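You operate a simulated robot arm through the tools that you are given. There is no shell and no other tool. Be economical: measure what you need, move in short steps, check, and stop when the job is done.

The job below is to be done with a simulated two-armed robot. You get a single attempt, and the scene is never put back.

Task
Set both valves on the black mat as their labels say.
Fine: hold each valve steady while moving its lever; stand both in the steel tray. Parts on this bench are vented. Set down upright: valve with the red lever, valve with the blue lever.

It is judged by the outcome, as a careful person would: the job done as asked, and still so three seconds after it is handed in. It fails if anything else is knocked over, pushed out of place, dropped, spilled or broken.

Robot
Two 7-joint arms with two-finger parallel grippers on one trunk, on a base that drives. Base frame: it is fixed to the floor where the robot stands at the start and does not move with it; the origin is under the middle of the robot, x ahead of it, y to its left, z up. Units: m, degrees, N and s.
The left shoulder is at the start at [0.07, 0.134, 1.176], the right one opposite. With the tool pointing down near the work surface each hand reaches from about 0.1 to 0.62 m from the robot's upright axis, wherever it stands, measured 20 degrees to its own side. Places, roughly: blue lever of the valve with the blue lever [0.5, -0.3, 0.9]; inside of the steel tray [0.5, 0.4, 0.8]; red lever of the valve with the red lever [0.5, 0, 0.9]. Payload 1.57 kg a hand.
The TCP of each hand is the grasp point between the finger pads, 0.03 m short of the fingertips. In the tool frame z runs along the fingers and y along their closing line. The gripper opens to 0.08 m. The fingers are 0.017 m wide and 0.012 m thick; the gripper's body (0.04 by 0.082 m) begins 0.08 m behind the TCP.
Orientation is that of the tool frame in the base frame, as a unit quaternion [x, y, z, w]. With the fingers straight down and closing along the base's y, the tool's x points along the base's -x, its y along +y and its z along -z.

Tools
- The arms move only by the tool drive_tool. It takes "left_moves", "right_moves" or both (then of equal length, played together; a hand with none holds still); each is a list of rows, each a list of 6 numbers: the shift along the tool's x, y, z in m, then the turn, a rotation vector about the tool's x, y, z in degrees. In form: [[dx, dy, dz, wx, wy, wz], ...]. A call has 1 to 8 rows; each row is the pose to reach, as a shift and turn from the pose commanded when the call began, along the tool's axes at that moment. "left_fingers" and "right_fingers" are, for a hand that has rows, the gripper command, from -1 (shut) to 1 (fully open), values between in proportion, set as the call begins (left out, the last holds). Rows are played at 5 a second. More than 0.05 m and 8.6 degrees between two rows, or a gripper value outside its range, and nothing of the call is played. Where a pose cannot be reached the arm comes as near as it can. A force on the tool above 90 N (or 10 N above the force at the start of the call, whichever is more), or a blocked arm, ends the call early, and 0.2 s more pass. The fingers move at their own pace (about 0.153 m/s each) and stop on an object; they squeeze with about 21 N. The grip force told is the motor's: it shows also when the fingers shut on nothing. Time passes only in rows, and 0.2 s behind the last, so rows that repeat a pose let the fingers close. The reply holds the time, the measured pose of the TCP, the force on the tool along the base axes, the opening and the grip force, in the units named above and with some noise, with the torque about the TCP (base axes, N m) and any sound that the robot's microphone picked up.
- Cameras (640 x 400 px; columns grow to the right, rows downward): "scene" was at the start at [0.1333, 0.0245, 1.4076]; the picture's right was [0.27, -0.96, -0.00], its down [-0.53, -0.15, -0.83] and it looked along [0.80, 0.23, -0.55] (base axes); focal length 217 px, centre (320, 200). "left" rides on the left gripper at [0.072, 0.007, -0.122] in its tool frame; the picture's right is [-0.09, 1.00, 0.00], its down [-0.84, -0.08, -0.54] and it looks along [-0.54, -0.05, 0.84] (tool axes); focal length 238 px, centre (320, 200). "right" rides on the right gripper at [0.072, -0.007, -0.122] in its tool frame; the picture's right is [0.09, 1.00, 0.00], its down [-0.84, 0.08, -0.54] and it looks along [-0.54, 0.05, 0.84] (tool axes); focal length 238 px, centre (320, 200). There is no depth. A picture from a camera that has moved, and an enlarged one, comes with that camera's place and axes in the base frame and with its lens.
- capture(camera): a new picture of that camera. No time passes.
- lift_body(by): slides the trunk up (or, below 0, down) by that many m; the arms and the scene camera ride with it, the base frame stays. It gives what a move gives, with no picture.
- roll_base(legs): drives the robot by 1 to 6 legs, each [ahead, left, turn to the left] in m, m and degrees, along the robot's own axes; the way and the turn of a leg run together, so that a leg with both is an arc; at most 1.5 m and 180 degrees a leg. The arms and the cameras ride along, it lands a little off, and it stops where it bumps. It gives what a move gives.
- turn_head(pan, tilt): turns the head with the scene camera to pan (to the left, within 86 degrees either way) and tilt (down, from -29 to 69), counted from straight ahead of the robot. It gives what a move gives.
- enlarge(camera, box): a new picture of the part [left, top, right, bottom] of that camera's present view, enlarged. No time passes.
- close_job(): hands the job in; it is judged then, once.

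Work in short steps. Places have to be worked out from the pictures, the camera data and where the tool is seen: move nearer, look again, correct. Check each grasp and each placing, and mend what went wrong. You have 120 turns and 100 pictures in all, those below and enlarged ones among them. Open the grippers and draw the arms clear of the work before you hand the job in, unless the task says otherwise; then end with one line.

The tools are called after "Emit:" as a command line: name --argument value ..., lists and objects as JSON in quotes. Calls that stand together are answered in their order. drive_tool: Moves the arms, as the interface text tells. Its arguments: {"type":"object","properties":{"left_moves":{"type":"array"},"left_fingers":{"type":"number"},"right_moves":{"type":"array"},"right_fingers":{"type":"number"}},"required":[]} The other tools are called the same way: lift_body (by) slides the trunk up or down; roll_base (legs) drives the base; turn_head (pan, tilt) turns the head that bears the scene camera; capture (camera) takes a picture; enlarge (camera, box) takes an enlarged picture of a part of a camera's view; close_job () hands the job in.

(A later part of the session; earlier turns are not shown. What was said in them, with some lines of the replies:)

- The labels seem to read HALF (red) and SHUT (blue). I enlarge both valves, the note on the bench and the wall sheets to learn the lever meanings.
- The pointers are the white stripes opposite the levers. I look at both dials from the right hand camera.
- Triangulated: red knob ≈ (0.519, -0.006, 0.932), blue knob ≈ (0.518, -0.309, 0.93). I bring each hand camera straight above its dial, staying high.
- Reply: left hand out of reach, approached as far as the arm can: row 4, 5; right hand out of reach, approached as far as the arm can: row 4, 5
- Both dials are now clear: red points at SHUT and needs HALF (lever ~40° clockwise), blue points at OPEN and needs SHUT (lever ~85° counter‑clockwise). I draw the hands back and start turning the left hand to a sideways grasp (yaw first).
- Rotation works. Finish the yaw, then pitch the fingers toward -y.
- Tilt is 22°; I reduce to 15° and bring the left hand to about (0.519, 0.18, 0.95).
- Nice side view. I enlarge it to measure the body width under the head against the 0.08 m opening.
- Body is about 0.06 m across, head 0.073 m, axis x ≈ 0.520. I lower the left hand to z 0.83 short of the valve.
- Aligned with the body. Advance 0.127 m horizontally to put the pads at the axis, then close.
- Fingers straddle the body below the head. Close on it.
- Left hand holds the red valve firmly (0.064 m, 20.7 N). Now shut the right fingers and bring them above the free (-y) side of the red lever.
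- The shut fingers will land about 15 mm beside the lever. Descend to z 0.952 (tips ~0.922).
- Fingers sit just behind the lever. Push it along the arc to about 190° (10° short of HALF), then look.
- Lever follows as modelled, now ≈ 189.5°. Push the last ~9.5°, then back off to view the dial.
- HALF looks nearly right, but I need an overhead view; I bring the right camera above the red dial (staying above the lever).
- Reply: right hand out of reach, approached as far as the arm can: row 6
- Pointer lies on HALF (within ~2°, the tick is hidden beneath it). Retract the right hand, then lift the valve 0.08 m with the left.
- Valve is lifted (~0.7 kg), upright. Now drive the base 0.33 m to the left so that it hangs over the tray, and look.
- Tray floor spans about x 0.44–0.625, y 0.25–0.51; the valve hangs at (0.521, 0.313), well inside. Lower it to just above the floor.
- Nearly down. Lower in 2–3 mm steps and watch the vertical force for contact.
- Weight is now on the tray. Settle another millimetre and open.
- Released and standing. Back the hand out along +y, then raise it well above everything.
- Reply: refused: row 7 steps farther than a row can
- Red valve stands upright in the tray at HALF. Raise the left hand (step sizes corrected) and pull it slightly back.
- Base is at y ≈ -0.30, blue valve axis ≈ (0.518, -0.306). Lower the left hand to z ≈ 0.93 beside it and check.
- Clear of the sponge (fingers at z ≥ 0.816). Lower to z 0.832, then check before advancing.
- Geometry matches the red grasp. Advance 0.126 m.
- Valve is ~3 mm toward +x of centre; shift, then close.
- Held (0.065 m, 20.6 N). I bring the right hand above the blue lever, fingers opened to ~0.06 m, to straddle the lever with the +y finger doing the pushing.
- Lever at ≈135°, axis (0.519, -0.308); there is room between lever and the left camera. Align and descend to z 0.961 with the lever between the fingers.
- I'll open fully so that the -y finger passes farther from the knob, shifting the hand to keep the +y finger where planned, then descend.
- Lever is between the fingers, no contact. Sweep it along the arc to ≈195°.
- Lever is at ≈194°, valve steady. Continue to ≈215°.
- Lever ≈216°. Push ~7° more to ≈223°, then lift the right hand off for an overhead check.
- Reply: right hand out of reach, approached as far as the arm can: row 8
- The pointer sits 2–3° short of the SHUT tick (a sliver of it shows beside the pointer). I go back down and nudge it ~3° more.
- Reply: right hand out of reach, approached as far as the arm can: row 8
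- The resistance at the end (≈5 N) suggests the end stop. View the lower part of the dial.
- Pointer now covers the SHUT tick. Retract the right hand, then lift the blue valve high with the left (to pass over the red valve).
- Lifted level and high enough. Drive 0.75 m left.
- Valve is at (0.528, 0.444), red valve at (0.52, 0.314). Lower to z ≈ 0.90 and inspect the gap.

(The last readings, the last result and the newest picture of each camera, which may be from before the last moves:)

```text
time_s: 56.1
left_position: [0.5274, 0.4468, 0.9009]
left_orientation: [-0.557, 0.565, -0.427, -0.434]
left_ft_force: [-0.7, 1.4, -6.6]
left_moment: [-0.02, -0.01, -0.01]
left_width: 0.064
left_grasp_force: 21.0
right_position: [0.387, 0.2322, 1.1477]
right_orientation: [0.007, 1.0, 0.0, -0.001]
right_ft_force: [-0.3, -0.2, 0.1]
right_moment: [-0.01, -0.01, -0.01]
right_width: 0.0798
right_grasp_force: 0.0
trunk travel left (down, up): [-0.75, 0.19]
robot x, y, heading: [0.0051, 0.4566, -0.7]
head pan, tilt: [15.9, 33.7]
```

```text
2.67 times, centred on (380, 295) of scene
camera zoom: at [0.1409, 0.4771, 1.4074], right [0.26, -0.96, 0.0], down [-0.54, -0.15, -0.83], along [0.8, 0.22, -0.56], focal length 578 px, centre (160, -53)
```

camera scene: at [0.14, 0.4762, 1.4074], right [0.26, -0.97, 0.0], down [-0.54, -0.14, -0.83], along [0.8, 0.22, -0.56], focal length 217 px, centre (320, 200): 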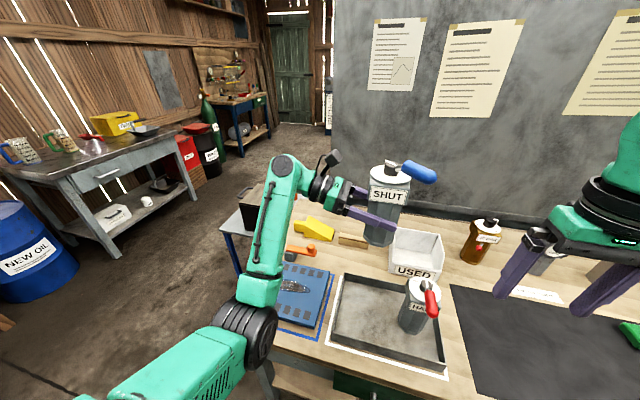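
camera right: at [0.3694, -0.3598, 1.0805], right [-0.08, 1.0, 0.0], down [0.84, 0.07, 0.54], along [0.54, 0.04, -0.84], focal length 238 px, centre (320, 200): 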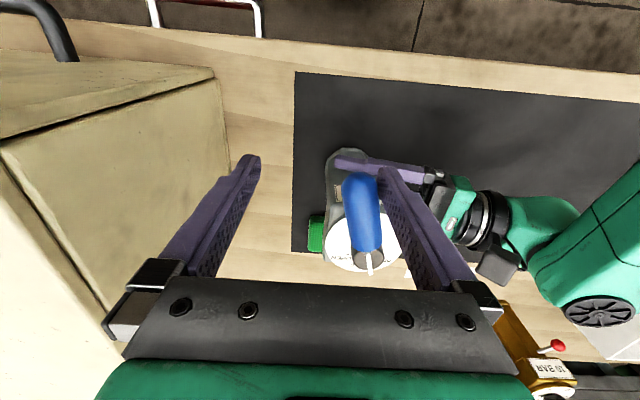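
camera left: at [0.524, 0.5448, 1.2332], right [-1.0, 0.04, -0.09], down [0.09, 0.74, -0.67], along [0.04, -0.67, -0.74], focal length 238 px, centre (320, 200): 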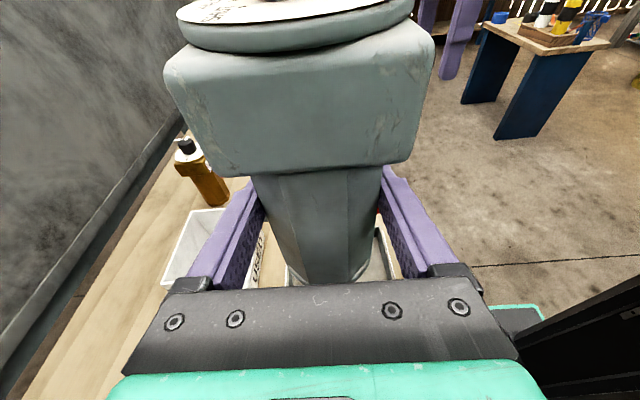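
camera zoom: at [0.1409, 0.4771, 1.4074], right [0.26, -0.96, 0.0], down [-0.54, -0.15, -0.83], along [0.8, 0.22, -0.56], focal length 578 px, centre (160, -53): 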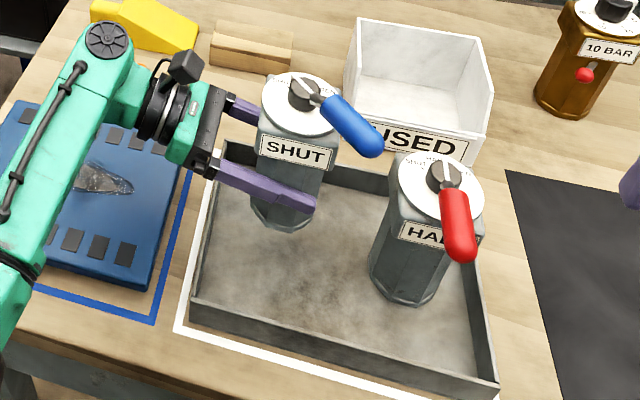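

Clear gap to the red valve and walls. Lower to just above the floor, then creep until contact.

Emit:
drive_tool --left_moves '[[-0.0193, 0, 0.0052, 0, 0, 0], [-0.0386, 0, 0.0103, 0, 0, 0], [-0.057, 0, 0.0153, 0, 0, 0]]'

Emit:
drive_tool --left_moves '[[-0.002, 0, 0.0005, 0, 0, 0], [-0.004, 0, 0.001, 0, 0, 0], [-0.005, 0, 0.0013, 0, 0, 0]]'

Emit:
enlarge --camera "scene" --box '[290, 220, 470, 370]'

```text
time_s: 56.9
left_position: [0.5265, 0.4467, 0.8437]
left_orientation: [-0.557, 0.564, -0.428, -0.434]
left_ft_force: [0.1, 0.4, -6.8]
left_moment: [0.0, 0.0, 0.01]
left_width: 0.0642
left_grasp_force: 21.0
right_position: [0.3863, 0.2327, 1.1468]
right_orientation: [0.007, 1.0, 0.0, 0.0]
right_ft_force: [-1.3, -0.2, 0.5]
right_moment: [0.0, 0.0, 0.03]
right_width: 0.08
right_grasp_force: 0.1
trunk travel left (down, up): [-0.75, 0.19]
robot x, y, heading: [0.0083, 0.4579, -0.8]
head pan, tilt: [15.9, 33.7]
```

```text
time_s: 57.7
left_position: [0.5277, 0.4457, 0.8388]
left_orientation: [-0.557, 0.565, -0.427, -0.434]
left_ft_force: [-0.1, -0.1, -6.8]
left_moment: [0.03, -0.01, -0.01]
left_width: 0.0638
left_grasp_force: 21.3
right_position: [0.3852, 0.2324, 1.1484]
right_orientation: [0.008, 1.0, 0.0, 0.0]
right_ft_force: [0.0, 0.4, 0.8]
right_moment: [0.0, -0.02, 0.0]
right_width: 0.0802
right_grasp_force: 0.0
trunk travel left (down, up): [-0.75, 0.19]
robot x, y, heading: [0.009, 0.456, -0.5]
head pan, tilt: [15.9, 33.7]
```

```text
2.67 times, centred on (380, 295) of scene
camera zoom: at [0.1399, 0.477, 1.4074], right [0.26, -0.96, 0.0], down [-0.54, -0.15, -0.83], along [0.8, 0.22, -0.56], focal length 578 px, centre (160, -53)
```

zoom: 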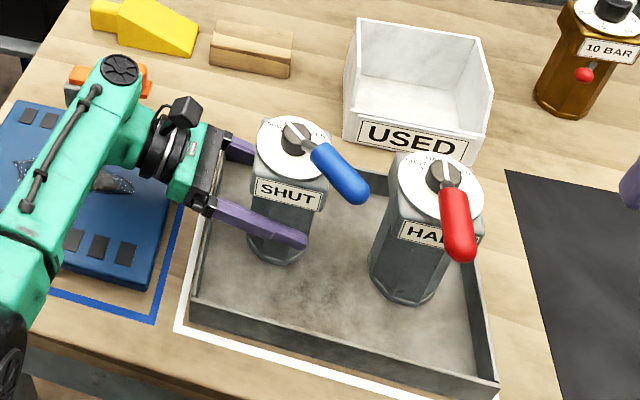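

Emit:
drive_tool --left_moves '[[-0.0015, 0, 0.0004, 0, 0, 0], [-0.003, 0, 0.0008, 0, 0, 0], [-0.004, 0, 0.001, 0, 0, 0]]'

```text
time_s: 58.5
left_position: [0.5281, 0.4456, 0.8357]
left_orientation: [-0.556, 0.565, -0.428, -0.434]
left_ft_force: [0.0, 0.3, 3.3]
left_moment: [-0.01, 0.28, -0.08]
left_width: 0.0639
left_grasp_force: 20.7
right_position: [0.3835, 0.2329, 1.1479]
right_orientation: [0.008, 1.0, 0.0, 0.001]
right_ft_force: [-0.4, 0.1, 0.4]
right_moment: [-0.03, 0.0, 0.03]
right_width: 0.0803
right_grasp_force: 0.1
trunk travel left (down, up): [-0.75, 0.19]
robot x, y, heading: [0.0062, 0.4543, -0.7]
head pan, tilt: [15.9, 33.7]
```

The floor carries the valve. Open and withdraw along +y.

Emit:
drive_tool --left_moves '[[0, 0, 0, 0, 0, 0], [0, 0, 0, 0, 0, 0]]' --left_fingers 1

Emit:
drive_tool --left_moves '[[-0.0052, 0, -0.0193, 0, 0, 0], [-0.0104, 0, -0.0386, 0, 0, 0], [-0.0155, 0, -0.058, 0, 0, 0], [-0.0207, 0, -0.0773, 0, 0, 0], [-0.0272, 0, -0.1014, 0, 0, 0]]'

Emit:
capture --camera "left"

Emit:
capture --camera "scene"

```text
time_s: 59.1
left_position: [0.5273, 0.4467, 0.8356]
left_orientation: [-0.557, 0.565, -0.427, -0.434]
left_ft_force: [-0.1, 0.5, -0.5]
left_moment: [0.01, -0.01, 0.01]
left_width: 0.0797
left_grasp_force: 0.1
right_position: [0.3846, 0.2324, 1.1483]
right_orientation: [0.007, 1.0, 0.0, 0.0]
right_ft_force: [0.5, 0.5, -0.2]
right_moment: [-0.01, 0.0, 0.0]
right_width: 0.08
right_grasp_force: 0.1
trunk travel left (down, up): [-0.75, 0.19]
robot x, y, heading: [0.0013, 0.4537, -0.9]
head pan, tilt: [15.9, 33.7]
```

```text
time_s: 60.3
left_position: [0.5291, 0.5519, 0.8361]
left_orientation: [-0.557, 0.565, -0.427, -0.434]
left_ft_force: [-0.2, 0.5, 0.1]
left_moment: [0.0, -0.01, 0.0]
left_width: 0.0797
left_grasp_force: 0.0
right_position: [0.3845, 0.2343, 1.1495]
right_orientation: [0.007, 1.0, -0.001, 0.0]
right_ft_force: [0.9, -0.2, -0.3]
right_moment: [-0.03, 0.01, -0.03]
right_width: 0.0801
right_grasp_force: 0.1
trunk travel left (down, up): [-0.75, 0.19]
robot x, y, heading: [-0.0001, 0.4547, -0.5]
head pan, tilt: [15.9, 33.7]
```

```text
33 pictures are left
camera left: at [0.524, 0.6517, 0.9362], right [-1.0, 0.04, -0.09], down [0.09, 0.74, -0.67], along [0.04, -0.67, -0.74], focal length 238 px, centre (320, 200)
```

left: 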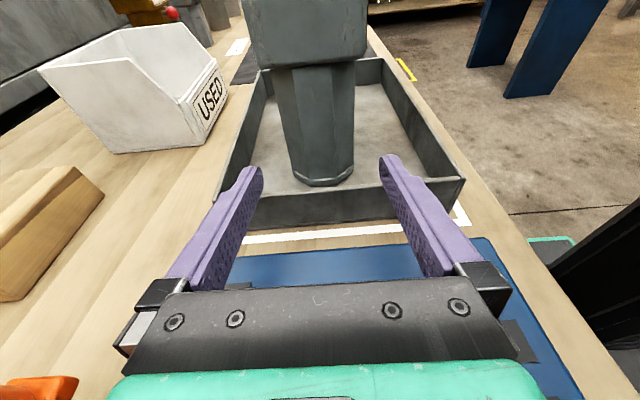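

```text
32 pictures are left
camera scene: at [0.1389, 0.4778, 1.4075], right [0.26, -0.96, 0.0], down [-0.54, -0.15, -0.83], along [0.8, 0.22, -0.56], focal length 217 px, centre (320, 200)
```

scene: 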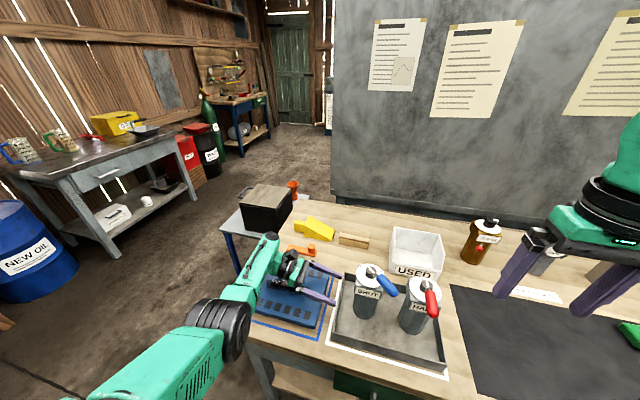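

Both stand upright. Raise the left hand clear and bring the right camera over for a final dial check.

Emit:
drive_tool --left_moves '[[0.0435, 0, -0.0116, 0, 0, 0], [0.0869, 0, -0.0233, 0, 0, 0], [0.1304, 0, -0.0349, 0, 0, 0], [0.1739, 0, -0.0466, 0, 0, 0], [0.2174, 0.01, -0.0582, 0, 0, 0], [0.25, 0.04, -0.067, 0, 0, 0], [0.28, 0.075, -0.075, 0, 0, 0]]'

Emit:
drive_tool --right_moves '[[-0.025, 0.02, 0, 0, 0, 0], [-0.05, 0.04, 0, 0, 0, 0], [-0.075, 0.06, 0, 0, 0, 0], [-0.1, 0.08, 0, 0, 0, 0], [-0.12, 0.11, 0, 0, 0, 0], [-0.13, 0.14, 0, 0, 0, 0]]'

Emit:
capture --camera "right"

```text
time_s: 61.9
left_position: [0.4537, 0.5537, 1.127]
left_orientation: [-0.557, 0.566, -0.427, -0.433]
left_ft_force: [0.4, 0.0, 1.1]
left_moment: [-0.01, -0.04, 0.01]
left_width: 0.0797
left_grasp_force: 0.1
right_position: [0.3835, 0.233, 1.1493]
right_orientation: [0.007, 1.0, 0.001, 0.002]
right_ft_force: [0.3, 0.0, 0.7]
right_moment: [-0.03, -0.02, 0.01]
right_width: 0.0801
right_grasp_force: 0.1
trunk travel left (down, up): [-0.75, 0.19]
robot x, y, heading: [0.0017, 0.4548, -0.6]
head pan, tilt: [15.9, 33.7]
```

```text
time_s: 63.3
left_position: [0.4558, 0.5529, 1.1256]
left_orientation: [-0.557, 0.564, -0.428, -0.434]
left_ft_force: [0.2, 0.2, 0.5]
left_moment: [-0.02, 0.03, 0.02]
left_width: 0.0801
left_grasp_force: 0.0
right_position: [0.5175, 0.3706, 1.149]
right_orientation: [0.007, 1.0, -0.001, 0.0]
right_ft_force: [-0.1, 0.8, -0.2]
right_moment: [-0.04, 0.04, -0.04]
right_width: 0.0801
right_grasp_force: 0.1
trunk travel left (down, up): [-0.75, 0.19]
robot x, y, heading: [0.0034, 0.455, -0.5]
head pan, tilt: [15.9, 33.7]
```

```text
31 pictures are left
camera right: at [0.4455, 0.3652, 1.2682], right [-0.08, 1.0, 0.0], down [0.84, 0.07, 0.54], along [0.54, 0.04, -0.84], focal length 238 px, centre (320, 200)
```

right: 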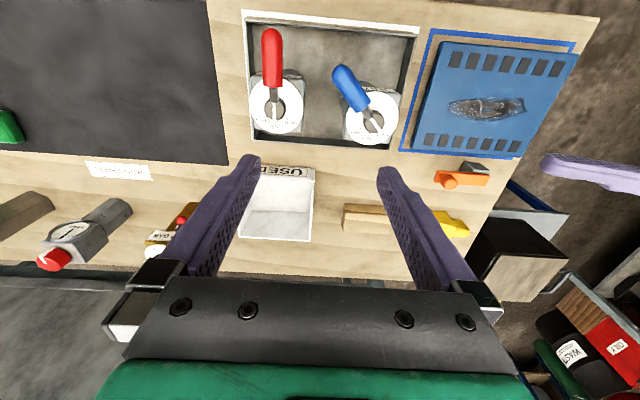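

Emit:
enlarge --camera "right" --box '[240, 70, 320, 140]'

Emit:
enlarge --camera "right" --box '[335, 85, 415, 155]'

```text
5.71 times, centred on (280, 105) of right
camera zoom: at [0.4455, 0.3652, 1.2682], right [-0.08, 1.0, 0.0], down [0.84, 0.07, 0.54], along [0.54, 0.04, -0.84], focal length 1362 px, centre (549, 743)
```

zoom: 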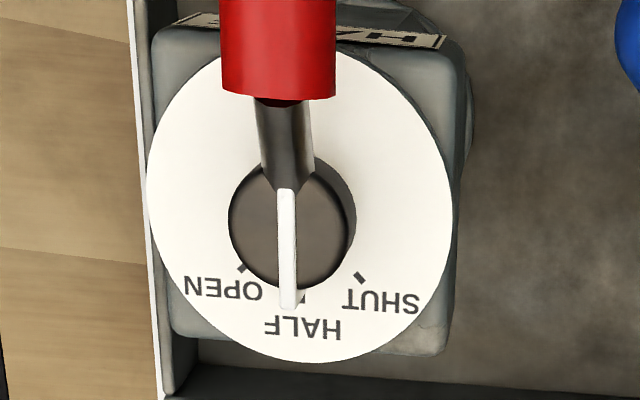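

```text
5.71 times, centred on (375, 120) of right
camera zoom: at [0.4455, 0.3652, 1.2682], right [-0.08, 1.0, 0.0], down [0.84, 0.07, 0.54], along [0.54, 0.04, -0.84], focal length 1362 px, centre (6, 657)
```

zoom: 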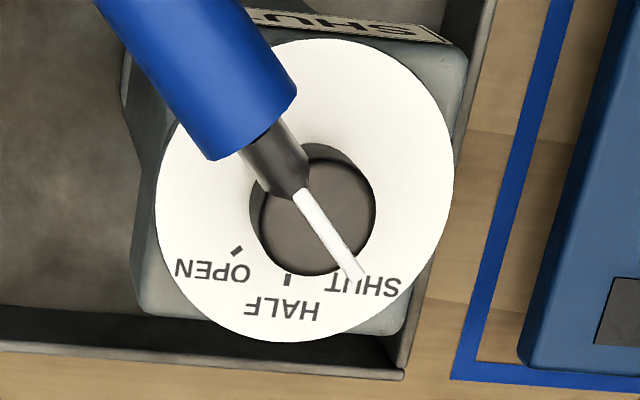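

Blue covers SHUT. Red is viewed obliquely here; I take one straight-down view to rule out a small error.

Emit:
drive_tool --right_moves '[[-0.012, -0.02, 0.02, 0, 0, 0], [-0.024, -0.04, 0.04, 0, 0, 0], [-0.036, -0.048, 0.05, 0, 0, 0]]'

Emit:
enlarge --camera "right" --box '[280, 40, 360, 110]'

```text
time_s: 64.1
left_position: [0.4561, 0.5517, 1.1265]
left_orientation: [-0.558, 0.564, -0.428, -0.433]
left_ft_force: [-0.8, -0.4, 0.3]
left_moment: [0.03, -0.03, 0.0]
left_width: 0.0801
left_grasp_force: 0.0
right_position: [0.5529, 0.3214, 1.101]
right_orientation: [0.007, 1.0, 0.0, 0.0]
right_ft_force: [0.2, 0.3, 0.9]
right_moment: [-0.02, -0.03, -0.02]
right_width: 0.08
right_grasp_force: 0.1
trunk travel left (down, up): [-0.75, 0.19]
robot x, y, heading: [0.0046, 0.4537, -0.5]
head pan, tilt: [15.9, 33.7]
```

```text
5.71 times, centred on (320, 75) of right
camera zoom: at [0.4796, 0.3141, 1.2196], right [-0.08, 1.0, 0.0], down [0.84, 0.07, 0.54], along [0.54, 0.04, -0.84], focal length 1362 px, centre (320, 914)
```

zoom: 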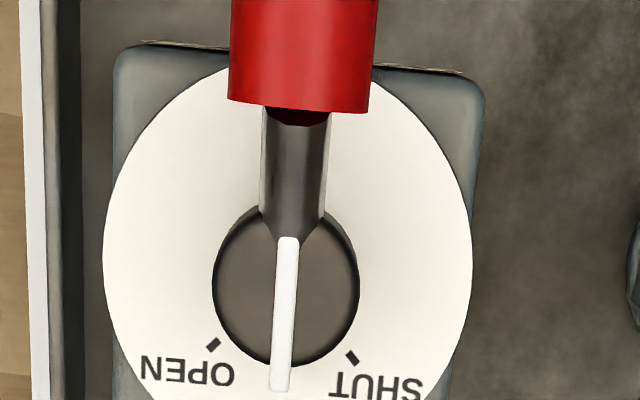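

Red pointer is on HALF within ~2°. Draw the right arm back clear and take a last look.

Emit:
drive_tool --right_moves '[[0.03, -0.035, -0.015, 0, 0, 0], [0.06, -0.07, -0.03, 0, 0, 0], [0.09, -0.105, -0.045, 0, 0, 0], [0.12, -0.14, -0.05, 0, 0, 0], [0.15, -0.17, -0.05, 0, 0, 0]]'

Emit:
capture --camera "scene"

```text
time_s: 65.3
left_position: [0.4536, 0.5505, 1.1263]
left_orientation: [-0.557, 0.565, -0.428, -0.432]
left_ft_force: [0.2, -1.0, -0.7]
left_moment: [0.01, -0.02, 0.03]
left_width: 0.0802
left_grasp_force: 0.1
right_position: [0.3977, 0.1522, 1.149]
right_orientation: [0.006, 1.0, 0.001, 0.0]
right_ft_force: [0.1, -1.0, 0.4]
right_moment: [0.03, 0.01, -0.03]
right_width: 0.0798
right_grasp_force: 0.1
trunk travel left (down, up): [-0.75, 0.19]
robot x, y, heading: [0.0045, 0.4563, -0.8]
head pan, tilt: [15.9, 33.7]
```

```text
27 pictures are left
camera scene: at [0.1366, 0.4756, 1.4078], right [0.26, -0.96, 0.0], down [-0.53, -0.14, -0.83], along [0.8, 0.22, -0.55], focal length 217 px, centre (320, 200)
```

scene: 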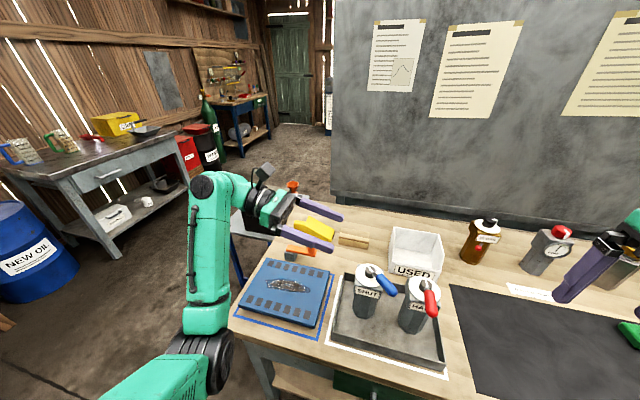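

Both valves stand upright in the tray at their labelled settings, both grippers are open and clear, and nothing else has been disturbed. Handing in.

Emit:
close_job

```text
The job is handed in.
```

The red-lever valve is set to HALF (within about 2°) and the blue-lever valve to SHUT, and both are standing upright in the steel tray.
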